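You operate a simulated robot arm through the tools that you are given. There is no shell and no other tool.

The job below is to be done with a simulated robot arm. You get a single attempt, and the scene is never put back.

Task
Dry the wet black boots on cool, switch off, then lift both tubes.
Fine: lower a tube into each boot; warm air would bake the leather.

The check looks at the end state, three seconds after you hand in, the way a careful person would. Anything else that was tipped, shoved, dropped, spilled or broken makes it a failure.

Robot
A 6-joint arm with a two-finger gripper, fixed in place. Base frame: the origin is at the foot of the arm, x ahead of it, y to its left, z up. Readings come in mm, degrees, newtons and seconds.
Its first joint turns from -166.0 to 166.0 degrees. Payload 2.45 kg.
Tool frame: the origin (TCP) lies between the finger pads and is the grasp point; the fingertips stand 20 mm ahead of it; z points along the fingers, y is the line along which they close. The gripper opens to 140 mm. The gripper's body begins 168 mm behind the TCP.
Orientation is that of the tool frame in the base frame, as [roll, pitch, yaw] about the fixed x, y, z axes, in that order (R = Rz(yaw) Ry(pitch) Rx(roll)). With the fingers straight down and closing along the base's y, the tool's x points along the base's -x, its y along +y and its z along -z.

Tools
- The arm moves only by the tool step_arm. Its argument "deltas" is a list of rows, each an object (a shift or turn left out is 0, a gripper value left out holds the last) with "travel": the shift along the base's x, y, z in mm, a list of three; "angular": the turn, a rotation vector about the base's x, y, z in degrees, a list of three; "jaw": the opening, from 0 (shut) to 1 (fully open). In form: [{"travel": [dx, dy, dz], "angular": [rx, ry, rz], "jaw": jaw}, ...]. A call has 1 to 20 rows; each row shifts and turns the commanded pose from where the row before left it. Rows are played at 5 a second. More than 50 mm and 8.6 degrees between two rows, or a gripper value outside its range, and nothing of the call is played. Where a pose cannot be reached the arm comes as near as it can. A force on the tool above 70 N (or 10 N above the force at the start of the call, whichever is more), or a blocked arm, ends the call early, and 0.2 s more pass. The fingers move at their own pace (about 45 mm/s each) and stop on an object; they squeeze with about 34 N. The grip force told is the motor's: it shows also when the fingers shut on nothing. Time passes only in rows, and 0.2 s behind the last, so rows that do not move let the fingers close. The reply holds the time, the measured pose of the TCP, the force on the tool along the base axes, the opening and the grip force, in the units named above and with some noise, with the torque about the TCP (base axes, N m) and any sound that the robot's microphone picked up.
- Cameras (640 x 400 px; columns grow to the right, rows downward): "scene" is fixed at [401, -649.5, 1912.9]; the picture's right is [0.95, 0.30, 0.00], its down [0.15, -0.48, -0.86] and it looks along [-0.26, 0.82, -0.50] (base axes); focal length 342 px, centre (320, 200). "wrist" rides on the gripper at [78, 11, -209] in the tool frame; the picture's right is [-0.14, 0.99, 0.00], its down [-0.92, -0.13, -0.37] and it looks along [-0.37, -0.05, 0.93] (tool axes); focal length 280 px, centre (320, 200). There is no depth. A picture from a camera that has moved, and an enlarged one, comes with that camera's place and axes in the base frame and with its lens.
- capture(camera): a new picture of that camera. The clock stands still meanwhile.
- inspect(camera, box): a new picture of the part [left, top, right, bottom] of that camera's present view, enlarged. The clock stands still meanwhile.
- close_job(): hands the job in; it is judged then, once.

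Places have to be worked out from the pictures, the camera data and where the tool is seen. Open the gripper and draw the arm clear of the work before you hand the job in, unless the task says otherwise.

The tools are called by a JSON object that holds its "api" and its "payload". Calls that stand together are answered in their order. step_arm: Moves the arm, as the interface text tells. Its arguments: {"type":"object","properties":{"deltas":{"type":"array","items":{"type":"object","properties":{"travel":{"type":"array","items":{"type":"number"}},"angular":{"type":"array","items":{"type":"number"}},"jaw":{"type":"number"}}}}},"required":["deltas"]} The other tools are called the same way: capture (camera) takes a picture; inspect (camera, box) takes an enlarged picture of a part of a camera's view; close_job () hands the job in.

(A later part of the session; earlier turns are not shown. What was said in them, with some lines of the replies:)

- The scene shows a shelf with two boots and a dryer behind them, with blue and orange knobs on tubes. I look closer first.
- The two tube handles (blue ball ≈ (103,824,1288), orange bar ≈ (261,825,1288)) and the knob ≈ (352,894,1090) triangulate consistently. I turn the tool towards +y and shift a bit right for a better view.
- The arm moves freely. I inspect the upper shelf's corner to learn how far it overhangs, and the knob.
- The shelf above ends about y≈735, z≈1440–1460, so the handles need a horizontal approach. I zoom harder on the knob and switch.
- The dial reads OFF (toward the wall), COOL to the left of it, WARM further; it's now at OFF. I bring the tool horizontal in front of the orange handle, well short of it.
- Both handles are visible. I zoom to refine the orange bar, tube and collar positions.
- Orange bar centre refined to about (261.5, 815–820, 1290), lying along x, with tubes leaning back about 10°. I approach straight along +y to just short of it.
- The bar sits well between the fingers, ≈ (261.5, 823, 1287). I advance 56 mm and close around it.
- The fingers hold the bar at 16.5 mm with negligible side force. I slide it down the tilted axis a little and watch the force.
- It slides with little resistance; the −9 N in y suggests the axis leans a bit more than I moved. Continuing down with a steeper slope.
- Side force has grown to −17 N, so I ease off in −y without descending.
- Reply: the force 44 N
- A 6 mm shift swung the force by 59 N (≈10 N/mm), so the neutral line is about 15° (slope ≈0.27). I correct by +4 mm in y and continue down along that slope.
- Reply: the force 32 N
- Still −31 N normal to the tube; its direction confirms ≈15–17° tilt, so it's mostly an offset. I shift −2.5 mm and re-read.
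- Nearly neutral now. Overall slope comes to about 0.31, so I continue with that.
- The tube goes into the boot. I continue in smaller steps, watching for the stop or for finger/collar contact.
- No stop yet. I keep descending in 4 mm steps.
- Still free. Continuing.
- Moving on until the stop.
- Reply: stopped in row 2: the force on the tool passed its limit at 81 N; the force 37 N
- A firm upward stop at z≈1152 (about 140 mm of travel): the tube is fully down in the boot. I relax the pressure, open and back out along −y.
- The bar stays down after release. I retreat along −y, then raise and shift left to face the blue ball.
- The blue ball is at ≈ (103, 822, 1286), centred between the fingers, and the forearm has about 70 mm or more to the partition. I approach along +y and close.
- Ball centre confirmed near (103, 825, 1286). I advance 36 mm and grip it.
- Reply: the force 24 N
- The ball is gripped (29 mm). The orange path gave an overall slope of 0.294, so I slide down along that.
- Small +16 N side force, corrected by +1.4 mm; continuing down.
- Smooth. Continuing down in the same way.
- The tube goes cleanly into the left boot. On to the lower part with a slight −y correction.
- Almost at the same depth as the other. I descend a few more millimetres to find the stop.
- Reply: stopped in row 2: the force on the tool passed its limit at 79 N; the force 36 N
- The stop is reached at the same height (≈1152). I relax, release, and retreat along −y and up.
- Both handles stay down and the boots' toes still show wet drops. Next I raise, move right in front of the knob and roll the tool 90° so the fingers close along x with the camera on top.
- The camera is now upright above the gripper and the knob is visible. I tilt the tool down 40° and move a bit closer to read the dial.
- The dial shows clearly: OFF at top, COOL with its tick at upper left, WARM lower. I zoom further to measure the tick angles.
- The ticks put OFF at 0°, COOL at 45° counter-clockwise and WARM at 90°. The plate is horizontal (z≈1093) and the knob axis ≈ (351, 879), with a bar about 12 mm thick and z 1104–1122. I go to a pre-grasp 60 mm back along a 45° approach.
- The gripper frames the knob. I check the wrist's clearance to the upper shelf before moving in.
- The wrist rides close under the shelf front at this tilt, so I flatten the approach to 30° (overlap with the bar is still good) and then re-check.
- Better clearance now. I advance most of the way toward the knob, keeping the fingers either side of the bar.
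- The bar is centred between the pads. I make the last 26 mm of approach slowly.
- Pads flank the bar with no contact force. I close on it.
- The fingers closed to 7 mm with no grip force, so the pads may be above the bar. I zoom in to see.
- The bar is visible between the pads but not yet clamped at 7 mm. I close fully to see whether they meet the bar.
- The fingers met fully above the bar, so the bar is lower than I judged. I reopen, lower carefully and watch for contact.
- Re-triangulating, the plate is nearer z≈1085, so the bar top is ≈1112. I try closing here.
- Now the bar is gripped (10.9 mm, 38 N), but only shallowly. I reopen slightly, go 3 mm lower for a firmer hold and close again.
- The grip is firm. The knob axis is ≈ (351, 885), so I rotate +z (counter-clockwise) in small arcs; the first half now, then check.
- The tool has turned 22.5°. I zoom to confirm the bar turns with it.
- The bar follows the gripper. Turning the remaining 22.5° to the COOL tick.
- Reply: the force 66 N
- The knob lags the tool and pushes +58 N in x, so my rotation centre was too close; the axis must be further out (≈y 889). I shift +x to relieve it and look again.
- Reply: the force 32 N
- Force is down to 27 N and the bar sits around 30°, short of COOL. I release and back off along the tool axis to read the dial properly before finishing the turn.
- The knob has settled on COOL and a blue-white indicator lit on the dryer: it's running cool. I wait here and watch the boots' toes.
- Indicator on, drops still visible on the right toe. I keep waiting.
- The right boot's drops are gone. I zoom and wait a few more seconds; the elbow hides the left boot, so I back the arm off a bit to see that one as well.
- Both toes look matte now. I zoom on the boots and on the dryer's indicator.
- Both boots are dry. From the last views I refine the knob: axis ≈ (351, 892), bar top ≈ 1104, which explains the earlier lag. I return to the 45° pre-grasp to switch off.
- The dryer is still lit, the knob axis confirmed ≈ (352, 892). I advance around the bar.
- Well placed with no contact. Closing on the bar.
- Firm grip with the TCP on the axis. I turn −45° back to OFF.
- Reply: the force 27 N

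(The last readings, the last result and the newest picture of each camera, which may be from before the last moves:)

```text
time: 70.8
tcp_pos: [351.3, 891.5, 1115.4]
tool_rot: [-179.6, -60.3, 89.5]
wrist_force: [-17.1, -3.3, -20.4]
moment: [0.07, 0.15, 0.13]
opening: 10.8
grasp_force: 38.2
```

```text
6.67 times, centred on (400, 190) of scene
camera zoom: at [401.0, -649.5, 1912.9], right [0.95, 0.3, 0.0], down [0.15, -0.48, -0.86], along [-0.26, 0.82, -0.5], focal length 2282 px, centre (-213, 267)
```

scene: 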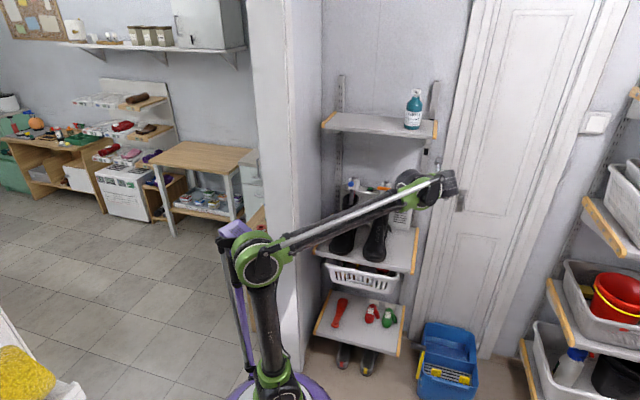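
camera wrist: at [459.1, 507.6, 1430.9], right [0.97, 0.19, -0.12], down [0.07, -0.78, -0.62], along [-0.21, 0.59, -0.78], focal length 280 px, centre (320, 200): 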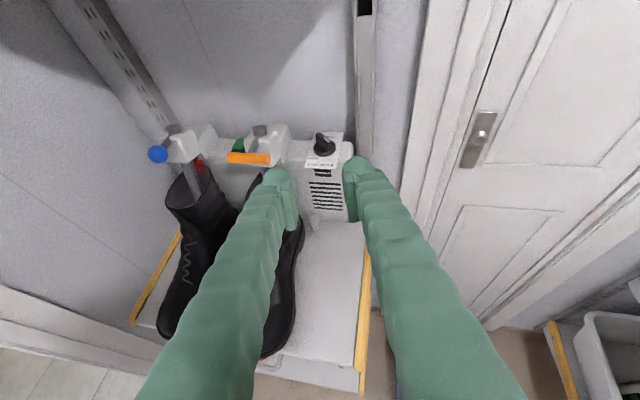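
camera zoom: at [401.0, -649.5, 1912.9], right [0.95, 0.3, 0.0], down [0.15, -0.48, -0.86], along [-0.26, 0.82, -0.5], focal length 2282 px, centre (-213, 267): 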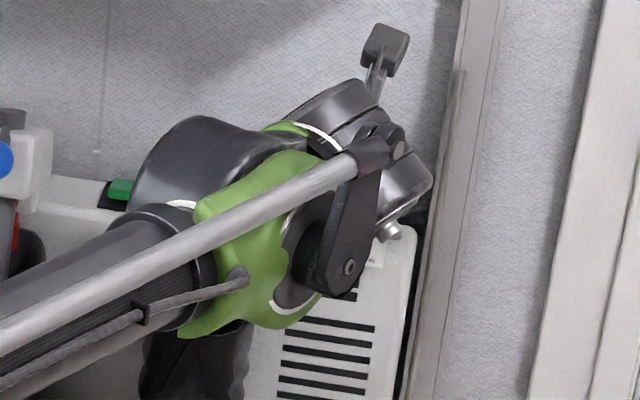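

The bar is back in line with OFF. I release and back out along the approach, then check dial and indicator.

{"api": "step_arm", "payload": {"deltas": [{"jaw": 0.27}, {"jaw": 0.27}, {"jaw": 0.27}, {"travel": [0, -15, 9]}, {"travel": [0, -25, 15]}, {"travel": [0, -35, 20]}, {"travel": [0, -40, 25]}, {"travel": [0, -40, 25]}, {"travel": [0, -40, 25]}, {"travel": [0, -40, 20]}, {}]}}

{"api": "capture", "payload": {"camera": "wrist"}}

{"api": "inspect", "payload": {"camera": "wrist", "box": [280, 120, 370, 210]}}

{"api": "capture", "payload": {"camera": "scene"}}

```text
time: 73.2
tcp_pos: [351.6, 656.1, 1255.1]
tool_rot: [-179.8, -60.5, 89.5]
wrist_force: [-0.6, 0.3, -1.0]
moment: [0.0, 0.01, -0.02]
opening: 37.8
grasp_force: 0.1
```

```text
taken
camera wrist: at [363.5, 511.5, 1427.1], right [0.99, -0.07, -0.12], down [-0.13, -0.78, -0.62], along [-0.05, 0.63, -0.78], focal length 280 px, centre (320, 200)
```

wrist: 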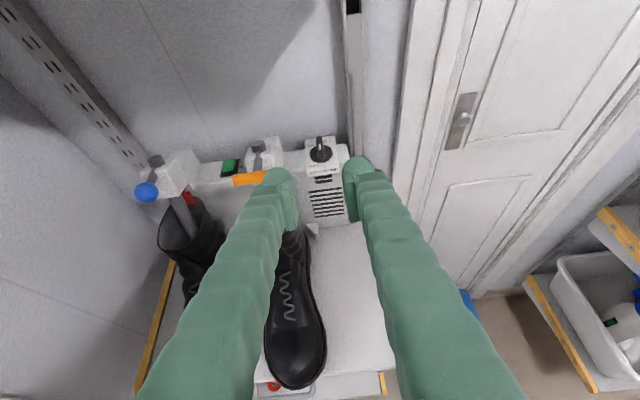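

```text
4.44 times, centred on (325, 165) of wrist
camera zoom: at [363.5, 511.5, 1427.1], right [0.99, -0.07, -0.12], down [-0.13, -0.78, -0.62], along [-0.05, 0.63, -0.78], focal length 1246 px, centre (298, 356)
```

zoom: 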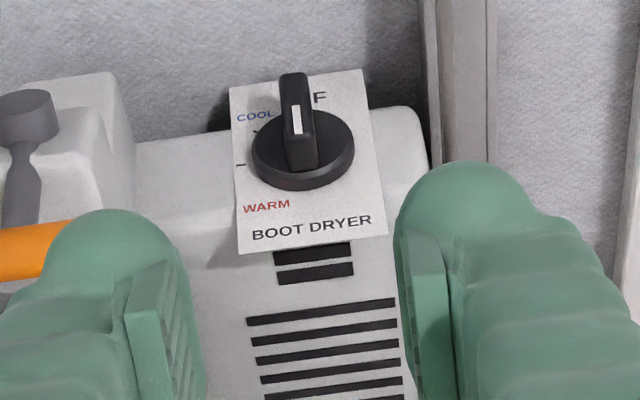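

```text
taken
```

scene: 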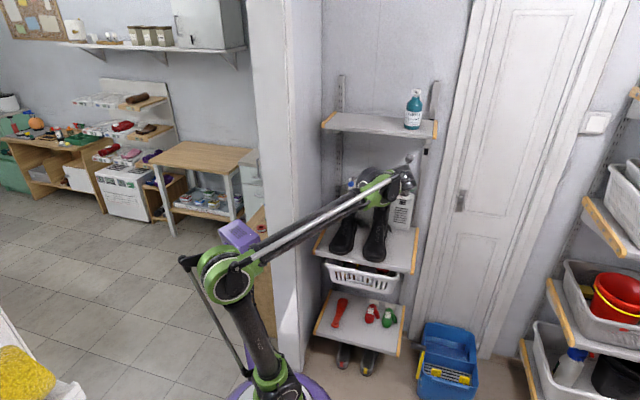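

The knob looks at OFF, matching the start. I check the indicator from the scene camera.

{"api": "inspect", "payload": {"camera": "scene", "box": [380, 175, 430, 215]}}

{"api": "inspect", "payload": {"camera": "scene", "box": [320, 190, 400, 270]}}

```text
10.00 times, centred on (405, 195) of scene
camera zoom: at [401.0, -649.5, 1912.9], right [0.95, 0.3, 0.0], down [0.15, -0.48, -0.86], along [-0.26, 0.82, -0.5], focal length 3423 px, centre (-530, 250)
```

zoom: 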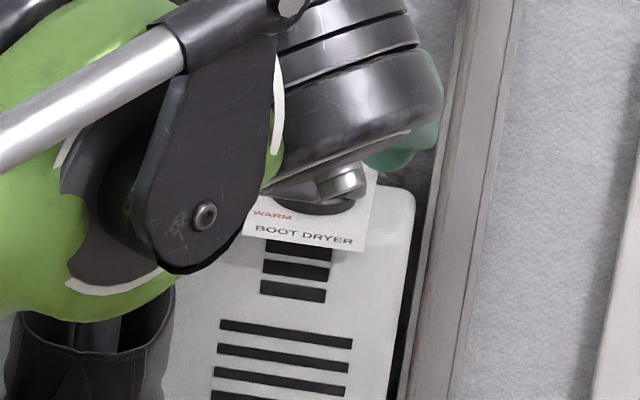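

```text
5.00 times, centred on (360, 230) of scene
camera zoom: at [401.0, -649.5, 1912.9], right [0.95, 0.3, 0.0], down [0.15, -0.48, -0.86], along [-0.26, 0.82, -0.5], focal length 1712 px, centre (120, 50)
```

zoom: 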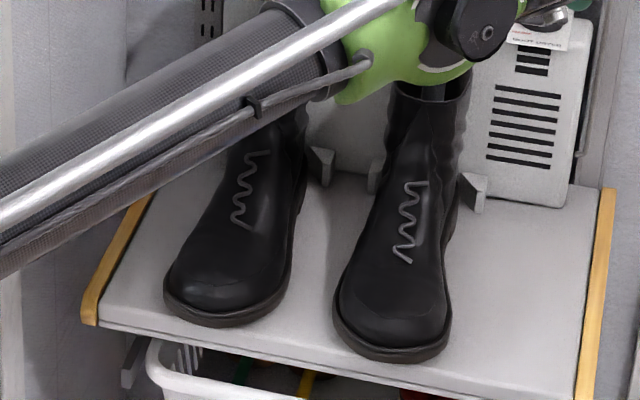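

The indicator is dark and both boots look dry. Now I reorient the tool to horizontal with fingers closing vertically, in front of the orange handle.

{"api": "step_arm", "payload": {"deltas": [{"angular": [7.4, 0, 0]}, {"angular": [7.4, 0, 0]}, {"angular": [7.4, 0, 0]}, {"angular": [7.4, 0, 0]}, {"travel": [-8.2, 0, 0], "angular": [0, -8.2, 0]}, {"travel": [-8.2, 0, 0], "angular": [0, -8.2, 0]}, {"travel": [-8.2, 0, 0], "angular": [0, -8.2, 0]}, {"travel": [-8.2, 0, 0], "angular": [0, -8.2, 0]}, {"travel": [-8.2, 0, 0], "angular": [0, -8.2, 0]}, {"travel": [-8.2, 0, 0], "angular": [0, -8.2, 0]}, {"travel": [-8.2, 0, 0], "angular": [0, -8.2, 0]}, {"travel": [-8.2, 0, 0], "angular": [0, -8.2, 0]}, {"travel": [-8.2, 0, 0], "angular": [0, -8.2, 0]}, {"travel": [-8.2, 0, 0], "angular": [0, -8.2, 0]}, {"travel": [-7, 0, 0], "angular": [0, -8, 0], "jaw": 0.35}, {}]}}

{"api": "capture", "payload": {"camera": "wrist"}}

{"api": "capture", "payload": {"camera": "scene"}}

```text
time: 76.6
tcp_pos: [263.1, 655.2, 1256.4]
tool_rot: [89.8, -0.2, 180.0]
wrist_force: [-1.2, -0.7, 0.5]
moment: [0.02, -0.02, 0.0]
opening: 48.9
grasp_force: 0.0
```

```text
taken
camera wrist: at [186.2, 446.1, 1267.2], right [0.14, 0.0, 0.99], down [0.92, -0.37, -0.13], along [0.37, 0.93, -0.05], focal length 280 px, centre (320, 200)
```

wrist: 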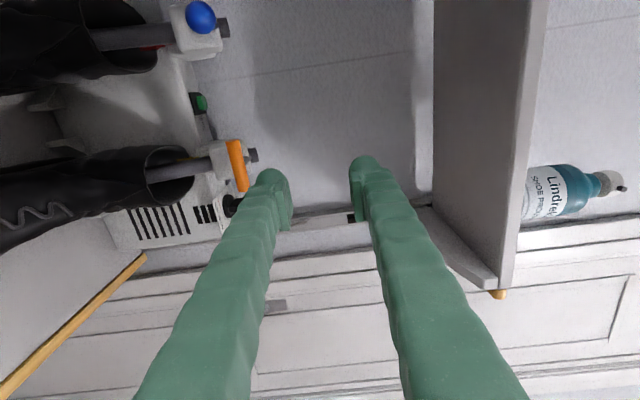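

```text
taken
```

scene: 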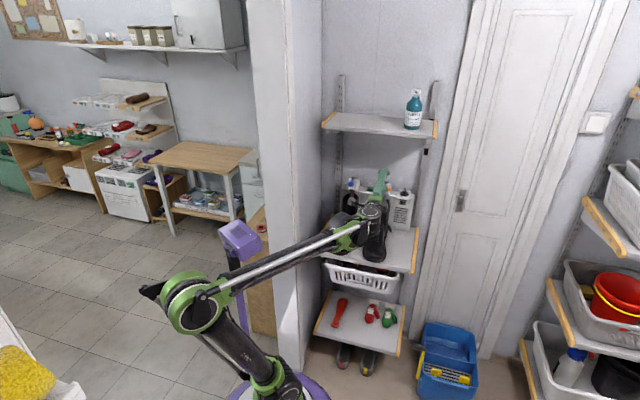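

I retrace the earlier path: down to z≈1152 in front, then forward around the orange bar.

{"api": "step_arm", "payload": {"deltas": [{"travel": [0, 0, -35]}, {"travel": [0, 0, -35]}, {"travel": [-0.5, 0, -33.5]}, {"travel": [0, 35, 0]}, {"travel": [0, 35, 0]}, {"travel": [0, 25, 0]}, {}]}}

{"api": "capture", "payload": {"camera": "wrist"}}

```text
time: 78.2
tcp_pos: [259.3, 751.1, 1152.5]
tool_rot: [89.9, -0.3, -180.0]
wrist_force: [0.2, 1.2, 0.2]
moment: [0.0, 0.0, 0.03]
opening: 48.6
grasp_force: 0.0
```

```text
taken
camera wrist: at [182.4, 541.3, 1163.8], right [0.14, 0.0, 0.99], down [0.92, -0.37, -0.13], along [0.37, 0.93, -0.05], focal length 280 px, centre (320, 200)
```

wrist: 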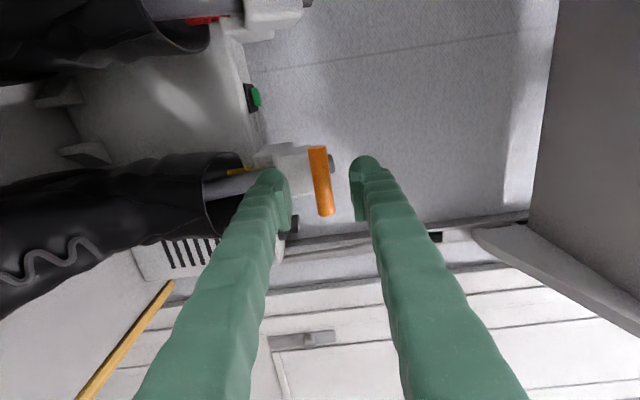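

The bar is between the fingers. I advance 28 mm and grip.

{"api": "step_arm", "payload": {"deltas": [{"travel": [1, 14, 0]}, {"travel": [0, 14, 0]}, {"jaw": 0}, {"jaw": 0}, {"jaw": 0}, {}]}}

{"api": "capture", "payload": {"camera": "wrist"}}

```text
time: 79.6
tcp_pos: [262.6, 779.2, 1152.0]
tool_rot: [89.9, -0.2, -180.0]
wrist_force: [2.5, 11.1, 28.5]
moment: [0.21, -0.89, 0.05]
opening: 15.5
grasp_force: 41.5
```

```text
taken
camera wrist: at [184.9, 570.5, 1164.4], right [0.14, 0.0, 0.99], down [0.92, -0.37, -0.13], along [0.37, 0.93, -0.05], focal length 280 px, centre (320, 200)
```

wrist: 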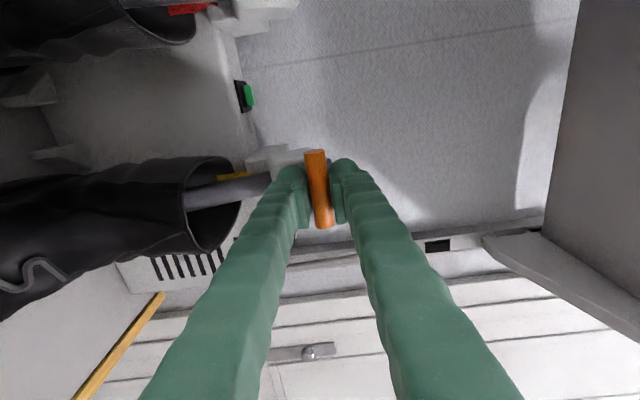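

Gripped. I lift along the tilted axis in stages, watching side forces.

{"api": "step_arm", "payload": {"deltas": [{"travel": [0, 1, 5]}, {"travel": [0, 2.3, 8]}, {"travel": [0, 2.3, 8]}, {"travel": [0, 2.3, 8]}, {"travel": [0, 2.3, 8]}, {}]}}

```text
time: 81.0
tcp_pos: [262.1, 789.8, 1188.8]
tool_rot: [89.9, -0.2, -180.0]
wrist_force: [-9.4, 14.1, -4.5]
moment: [-0.04, -0.93, 0.18]
opening: 15.2
grasp_force: 42.1
```

Fy is +14 N, so I give a bit more +y and continue up.

{"api": "step_arm", "payload": {"deltas": [{"travel": [0.5, 3.4, 8]}, {"travel": [0, 2.35, 8]}, {"travel": [0, 2.35, 8]}, {"travel": [0, 2.35, 8]}, {"travel": [0, 2.35, 8]}, {}]}}

```text
time: 82.4
tcp_pos: [262.4, 803.1, 1229.4]
tool_rot: [89.9, -0.2, -179.9]
wrist_force: [-18.7, 6.9, -2.3]
moment: [0.01, -0.97, 0.2]
opening: 15.2
grasp_force: 41.6
```

Side load in x (−19 N): I shift −1.5 mm in x and keep lifting.

{"api": "step_arm", "payload": {"deltas": [{"travel": [-1.5, 2.6, 8]}, {"travel": [0, 2.35, 8]}, {"travel": [0, 2.35, 8]}, {"travel": [0, 2.35, 8]}, {}]}}

{"api": "step_arm", "payload": {"deltas": [{"travel": [0, 2, 6]}, {"travel": [0, 1.8, 6]}, {"travel": [0, 1.5, 5]}, {}]}}

{"api": "capture", "payload": {"camera": "wrist"}}

```text
time: 83.6
tcp_pos: [262.4, 811.6, 1262.5]
tool_rot: [89.9, -0.3, 179.9]
wrist_force: [-5.7, -2.5, 0.0]
moment: [0.01, -0.93, -0.07]
opening: 15.3
grasp_force: 41.1
```

```text
time: 84.6
tcp_pos: [261.0, 816.0, 1278.4]
tool_rot: [89.9, -0.2, 180.0]
wrist_force: [-4.9, 2.4, -1.1]
moment: [-0.02, -0.95, 0.05]
opening: 15.5
grasp_force: 41.3
```

```text
taken
camera wrist: at [185.2, 607.3, 1290.1], right [0.14, 0.0, 0.99], down [0.92, -0.37, -0.13], along [0.37, 0.93, -0.05], focal length 280 px, centre (320, 200)
```

wrist: 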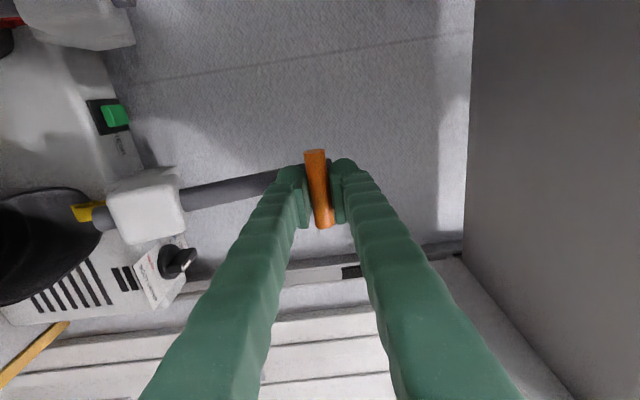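

Nearly at the original height. I lift in small steps until the top stop is felt.

{"api": "step_arm", "payload": {"deltas": [{"travel": [0, 0.9, 3]}, {"travel": [0, 0.9, 3]}, {"travel": [0, 0.6, 2]}, {}]}}

{"api": "capture", "payload": {"camera": "wrist"}}

```text
time: 85.6
tcp_pos: [262.1, 820.1, 1287.7]
tool_rot: [89.9, -0.1, 180.0]
wrist_force: [-2.1, -4.8, -3.3]
moment: [-0.04, -0.94, -0.03]
opening: 15.3
grasp_force: 40.8
```

```text
taken
camera wrist: at [185.1, 609.7, 1298.0], right [0.14, 0.0, 0.99], down [0.92, -0.37, -0.13], along [0.37, 0.93, -0.05], focal length 280 px, centre (320, 200)
```

wrist: 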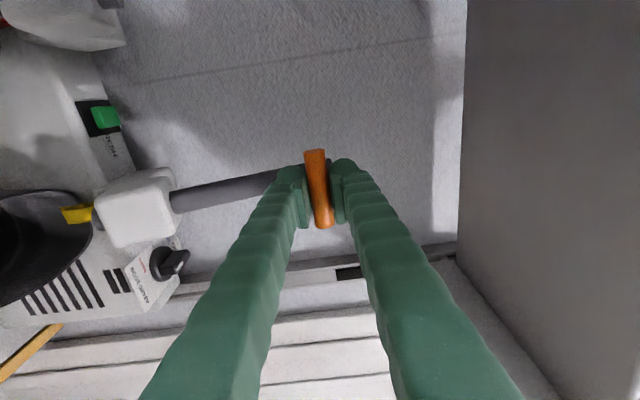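

It now matches the starting view. I nudge up a bit more to find the top stop or catch.

{"api": "step_arm", "payload": {"deltas": [{"travel": [0, 0.6, 2]}, {"travel": [0, 0.6, 2]}, {}]}}

```text
time: 86.4
tcp_pos: [263.5, 822.1, 1287.7]
tool_rot: [90.0, -0.3, 180.0]
wrist_force: [-4.6, -12.7, -68.1]
moment: [-0.51, -0.83, 0.14]
opening: 13.7
grasp_force: 40.6
```

The top stop holds at z≈1288 (−68 N). I relax the lift, then open and watch whether the tube stays up.

{"api": "step_arm", "payload": {"deltas": [{"travel": [0, -0.6, -2]}, {"travel": [0, -0.5, -1.5]}, {"jaw": 0.35}, {"jaw": 0.35}, {"jaw": 0.35}, {}]}}

{"api": "capture", "payload": {"camera": "wrist"}}

```text
time: 87.8
tcp_pos: [262.6, 819.9, 1286.7]
tool_rot: [89.9, -0.3, 180.0]
wrist_force: [-0.6, 0.2, 0.3]
moment: [0.0, -0.02, 0.02]
opening: 49.2
grasp_force: 0.1
```

```text
taken
camera wrist: at [184.9, 610.1, 1298.6], right [0.14, 0.0, 0.99], down [0.92, -0.37, -0.13], along [0.37, 0.93, -0.05], focal length 280 px, centre (320, 200)
```

wrist: 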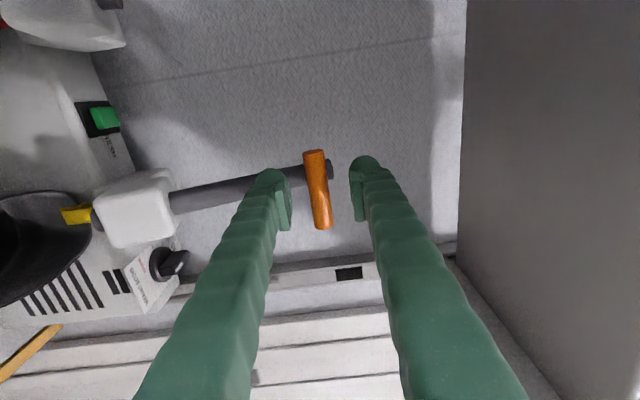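

The orange tube stays up. I back out, move across to the blue ball's column and lower in front of it.

{"api": "step_arm", "payload": {"deltas": [{"travel": [0, -30, 0]}, {"travel": [0, -40, 0]}, {"travel": [0, -45, 0]}, {"travel": [0, -45, 0]}, {"travel": [-32, -5, 0]}, {"travel": [-32, 0, 0]}, {"travel": [-32, 0, 0]}, {"travel": [-32, 0, 0]}, {"travel": [-31, 0, 0], "jaw": 0.45}, {}]}}

{"api": "step_arm", "payload": {"deltas": [{"travel": [0, 0, -34]}, {"travel": [0, 0, -34]}, {"travel": [0, 0, -34]}, {"travel": [0, 0, -32]}, {}]}}

{"api": "capture", "payload": {"camera": "wrist"}}

{"api": "capture", "payload": {"camera": "scene"}}

```text
time: 90.0
tcp_pos: [101.8, 655.7, 1286.4]
tool_rot: [89.9, -0.1, -179.9]
wrist_force: [-0.3, 0.5, 1.1]
moment: [-0.01, 0.03, 0.02]
opening: 63.1
grasp_force: 0.1
```

```text
time: 91.2
tcp_pos: [102.0, 655.3, 1153.3]
tool_rot: [89.9, -0.2, 180.0]
wrist_force: [-0.8, -0.5, -0.1]
moment: [0.0, -0.02, 0.0]
opening: 63.1
grasp_force: 0.2
```

```text
taken
camera wrist: at [24.2, 445.8, 1164.1], right [0.14, 0.0, 0.99], down [0.92, -0.37, -0.13], along [0.37, 0.93, -0.05], focal length 280 px, centre (320, 200)
```

wrist: 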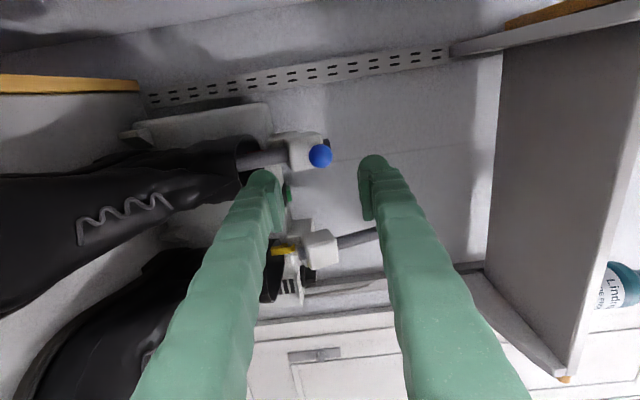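

```text
taken
```

scene: 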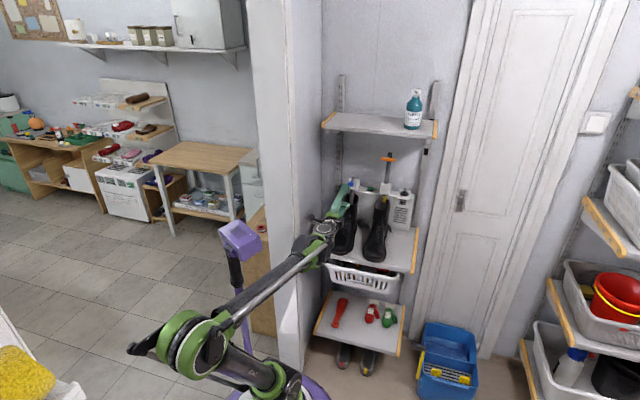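

The orange handle is up; blue ball straight ahead. I advance to it and grip.

{"api": "step_arm", "payload": {"deltas": [{"travel": [1, 35, 0]}, {"travel": [0, 35, 0]}, {"travel": [0, 30, 0]}, {"travel": [0, 15, 0]}, {"travel": [0, 11, 0]}, {}, {"jaw": 0.05}, {"jaw": 0.05}, {"jaw": 0}, {}]}}

{"api": "capture", "payload": {"camera": "wrist"}}

```text
time: 93.4
tcp_pos: [104.7, 779.8, 1152.8]
tool_rot: [89.9, -0.3, -179.9]
wrist_force: [0.9, 6.6, 23.3]
moment: [0.09, 0.09, 0.0]
opening: 27.6
grasp_force: 37.6
```

```text
taken
camera wrist: at [26.3, 571.1, 1164.5], right [0.14, 0.0, 0.99], down [0.92, -0.37, -0.13], along [0.37, 0.93, -0.05], focal length 280 px, centre (320, 200)
```

wrist: 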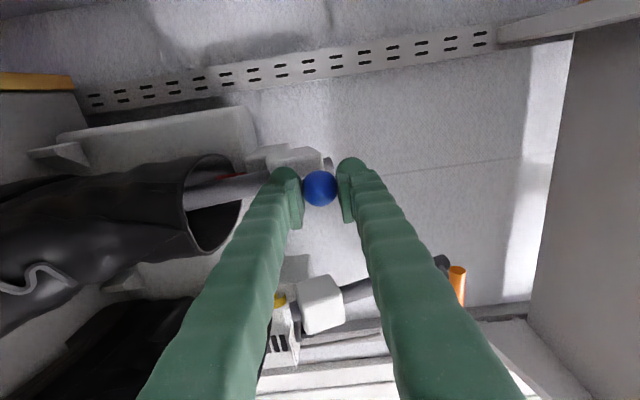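

The ball is gripped. I lift it along the same tilted axis.

{"api": "step_arm", "payload": {"deltas": [{"travel": [0, 1.2, 5]}, {"travel": [0, 2.35, 8]}, {"travel": [0, 2.35, 8]}, {"travel": [0, 2.35, 8]}, {"travel": [0, 2.35, 8]}, {}]}}

```text
time: 94.8
tcp_pos: [103.9, 791.1, 1190.1]
tool_rot: [90.0, -0.3, -179.9]
wrist_force: [-0.8, 3.7, -2.4]
moment: [0.01, 0.02, -0.01]
opening: 27.1
grasp_force: 45.1
```

Forces are small; continuing the lift.

{"api": "step_arm", "payload": {"deltas": [{"travel": [0, 2.5, 8]}, {"travel": [0, 2.35, 8]}, {"travel": [0, 2.35, 8]}, {"travel": [0, 2.35, 8]}, {"travel": [0, 2.35, 8]}, {}]}}

{"api": "step_arm", "payload": {"deltas": [{"travel": [0, 2.35, 8]}, {"travel": [0, 2.35, 8]}, {"travel": [0, 2.35, 8]}, {"travel": [0, 2.35, 8]}, {}]}}

```text
time: 96.2
tcp_pos: [104.4, 804.6, 1230.9]
tool_rot: [89.9, -0.2, -180.0]
wrist_force: [-6.7, -3.3, 0.4]
moment: [0.01, 0.06, 0.11]
opening: 27.6
grasp_force: 45.1
```

```text
time: 97.4
tcp_pos: [103.9, 812.3, 1261.5]
tool_rot: [89.8, -0.2, -179.9]
wrist_force: [-11.8, -13.0, 3.6]
moment: [0.04, 0.08, 0.13]
opening: 27.5
grasp_force: 44.8
```

Slight side loads (−12, −13 N), so I ease x and y back a millimetre and finish the lift to the top stop.

{"api": "step_arm", "payload": {"deltas": [{"travel": [-1, 0.8, 6]}, {"travel": [0, 1.8, 6]}, {"travel": [0, 1.5, 5]}, {"travel": [0, 1.1, 4]}, {}]}}

{"api": "step_arm", "payload": {"deltas": [{"travel": [0, 0.6, 2]}, {"travel": [0, 0.6, 2]}, {"travel": [0, 0.6, 2]}, {}]}}

{"api": "capture", "payload": {"camera": "wrist"}}

```text
time: 98.6
tcp_pos: [103.8, 818.8, 1282.2]
tool_rot: [89.9, -0.3, 179.9]
wrist_force: [2.2, 9.2, -3.1]
moment: [-0.05, 0.06, -0.1]
opening: 27.2
grasp_force: 45.1
```

```text
time: 99.6
tcp_pos: [103.7, 820.4, 1288.4]
tool_rot: [90.0, -0.1, 180.0]
wrist_force: [2.0, -12.4, -42.9]
moment: [-0.4, -0.12, 0.06]
opening: 27.1
grasp_force: 45.3
```

```text
taken
camera wrist: at [26.4, 611.0, 1299.2], right [0.14, 0.0, 0.99], down [0.92, -0.37, -0.13], along [0.37, 0.93, -0.05], focal length 280 px, centre (320, 200)
```

wrist: 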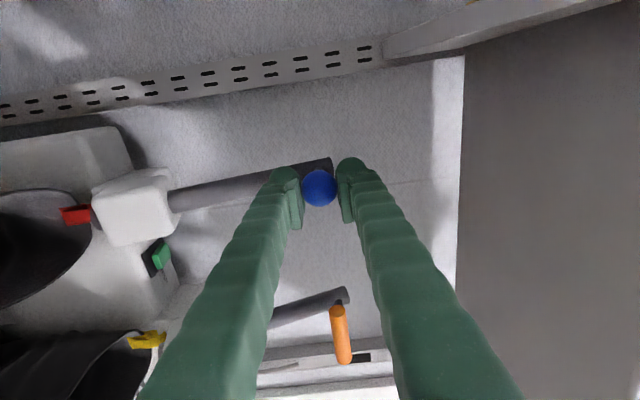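

The top stop is reached on the blue tube too. I relax, release, and back out well clear.

{"api": "step_arm", "payload": {"deltas": [{"travel": [0, -0.6, -2]}, {"travel": [0, -0.4, -1.2]}, {"jaw": 0.45}, {"jaw": 0.45}, {"jaw": 0.45}, {}, {"travel": [0, -30, 0]}, {"travel": [0, -40, 0]}, {"travel": [0, -40, 0]}, {"travel": [0, -45, 0]}, {}]}}

{"api": "capture", "payload": {"camera": "wrist"}}

{"api": "capture", "payload": {"camera": "scene"}}

```text
time: 102.0
tcp_pos: [104.6, 664.6, 1282.8]
tool_rot: [89.9, -0.2, 180.0]
wrist_force: [0.2, 0.2, -0.5]
moment: [-0.02, 0.03, 0.04]
opening: 63.1
grasp_force: 0.1
```

```text
taken
camera wrist: at [26.2, 454.4, 1294.4], right [0.14, 0.0, 0.99], down [0.92, -0.37, -0.13], along [0.37, 0.93, -0.05], focal length 280 px, centre (320, 200)
```

wrist: 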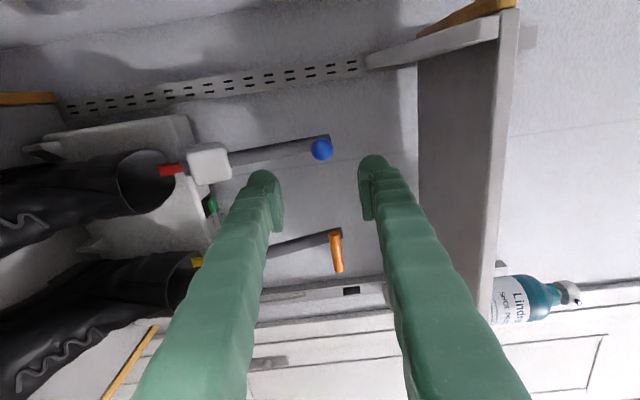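

```text
taken
```

scene: 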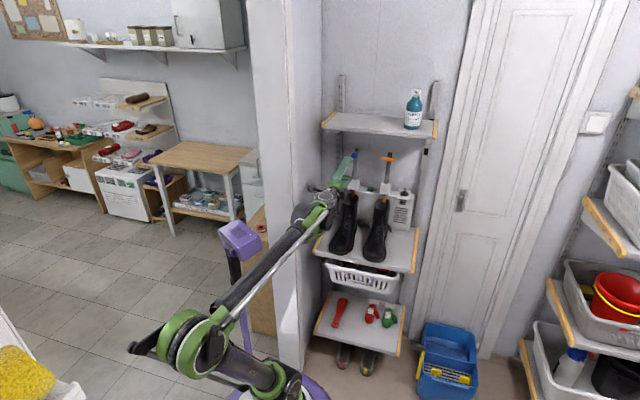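

Both handles are up and stay up. I retreat to the starting pose, out of the way, and do a final check.

{"api": "step_arm", "payload": {"deltas": [{"travel": [2, -33, 19], "angular": [-7, 0, 0], "jaw": 1}, {"travel": [2, -33, 19], "angular": [-7, 0, 0]}, {"travel": [2, -33, 19], "angular": [-7, 0, 0]}, {"travel": [2, -33, 19], "angular": [-7, 0, 0]}, {"travel": [1, -33, 19], "angular": [-7, 0, 0]}, {"travel": [1, -34, 18], "angular": [-7, 0, 0]}, {"travel": [-20, -5, 0], "angular": [-8, 0, 0]}, {"travel": [-20, -5, 0], "angular": [-8, 0, 0]}, {"travel": [-20, -5, 0], "angular": [-8, 0, 0]}, {"travel": [-20, -5, 0], "angular": [-8, 0, 0]}, {"travel": [-20, -5, 0], "angular": [-8, 0, 0]}, {"travel": [-20, -5, 0], "angular": [-8, 0, 0]}, {}]}}

{"api": "capture", "payload": {"camera": "scene"}}

{"api": "inspect", "payload": {"camera": "scene", "box": [310, 130, 440, 280]}}

{"api": "inspect", "payload": {"camera": "scene", "box": [385, 175, 425, 210]}}

```text
time: 104.8
tcp_pos: [-6.6, 436.5, 1400.4]
tool_rot: [179.9, 0.1, 179.7]
wrist_force: [-0.4, -0.9, 0.0]
moment: [0.0, -0.01, -0.01]
opening: 140.1
grasp_force: 0.0
```

```text
taken
```

scene: 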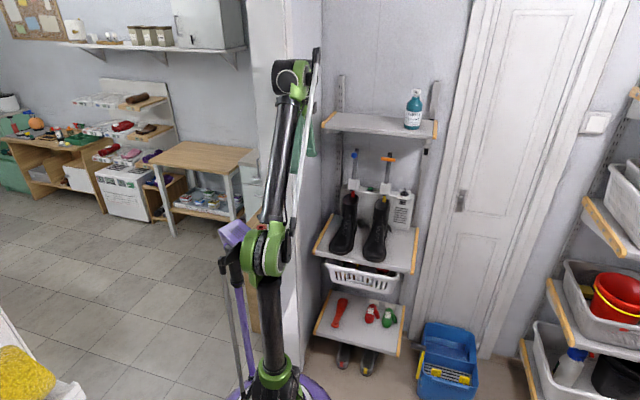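

```text
2.67 times, centred on (375, 205) of scene
camera zoom: at [401.0, -649.5, 1912.9], right [0.95, 0.3, 0.0], down [0.15, -0.48, -0.86], along [-0.26, 0.82, -0.5], focal length 913 px, centre (173, 187)
```

zoom: 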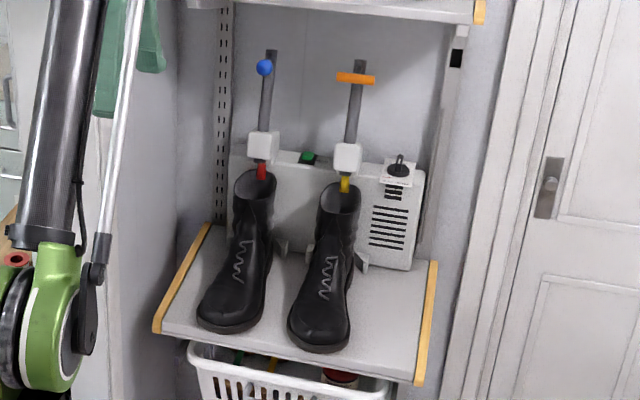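

```text
11.43 times, centred on (405, 192) of scene
camera zoom: at [401.0, -649.5, 1912.9], right [0.95, 0.3, 0.0], down [0.15, -0.48, -0.86], along [-0.26, 0.82, -0.5], focal length 3912 px, centre (-651, 286)
```

zoom: 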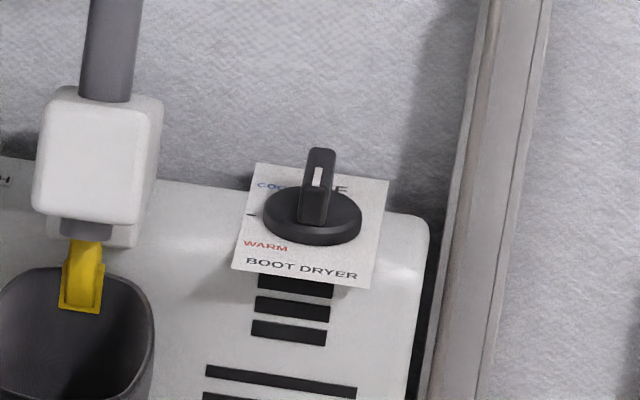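

Both boots are dry and where they started. The dial is on OFF with the indicator dark, both tubes are raised, and the arm is clear with the gripper open. I'm handing the job in.

{"api": "close_job", "payload": {}}

```text
The job is handed in.
```

The boots are dry. I dried them on the cool setting, switched the dryer off, and lifted both tubes back up to their top stops.

- **Tubes:** I lowered one into each boot until it hit its stop, and raised both only after the dryer was off.
- **Drying:** I turned the dial from OFF to COOL and never to WARM. The dryer's blue light came on, and the drops on the toes were gone after about 13 seconds.
- **Switching off:** I turned the dial back to OFF, and the light went out.
- **End state:** In the last pictures the boots and the things around them look as they did at the start. The arm is back in its starting position with the gripper open.

On the first turn towards COOL the gripper pushed sideways on the knob with up to about 59 N. I let go, and the knob came to rest on COOL. In the later pictures the knob and the dryer look unmoved.
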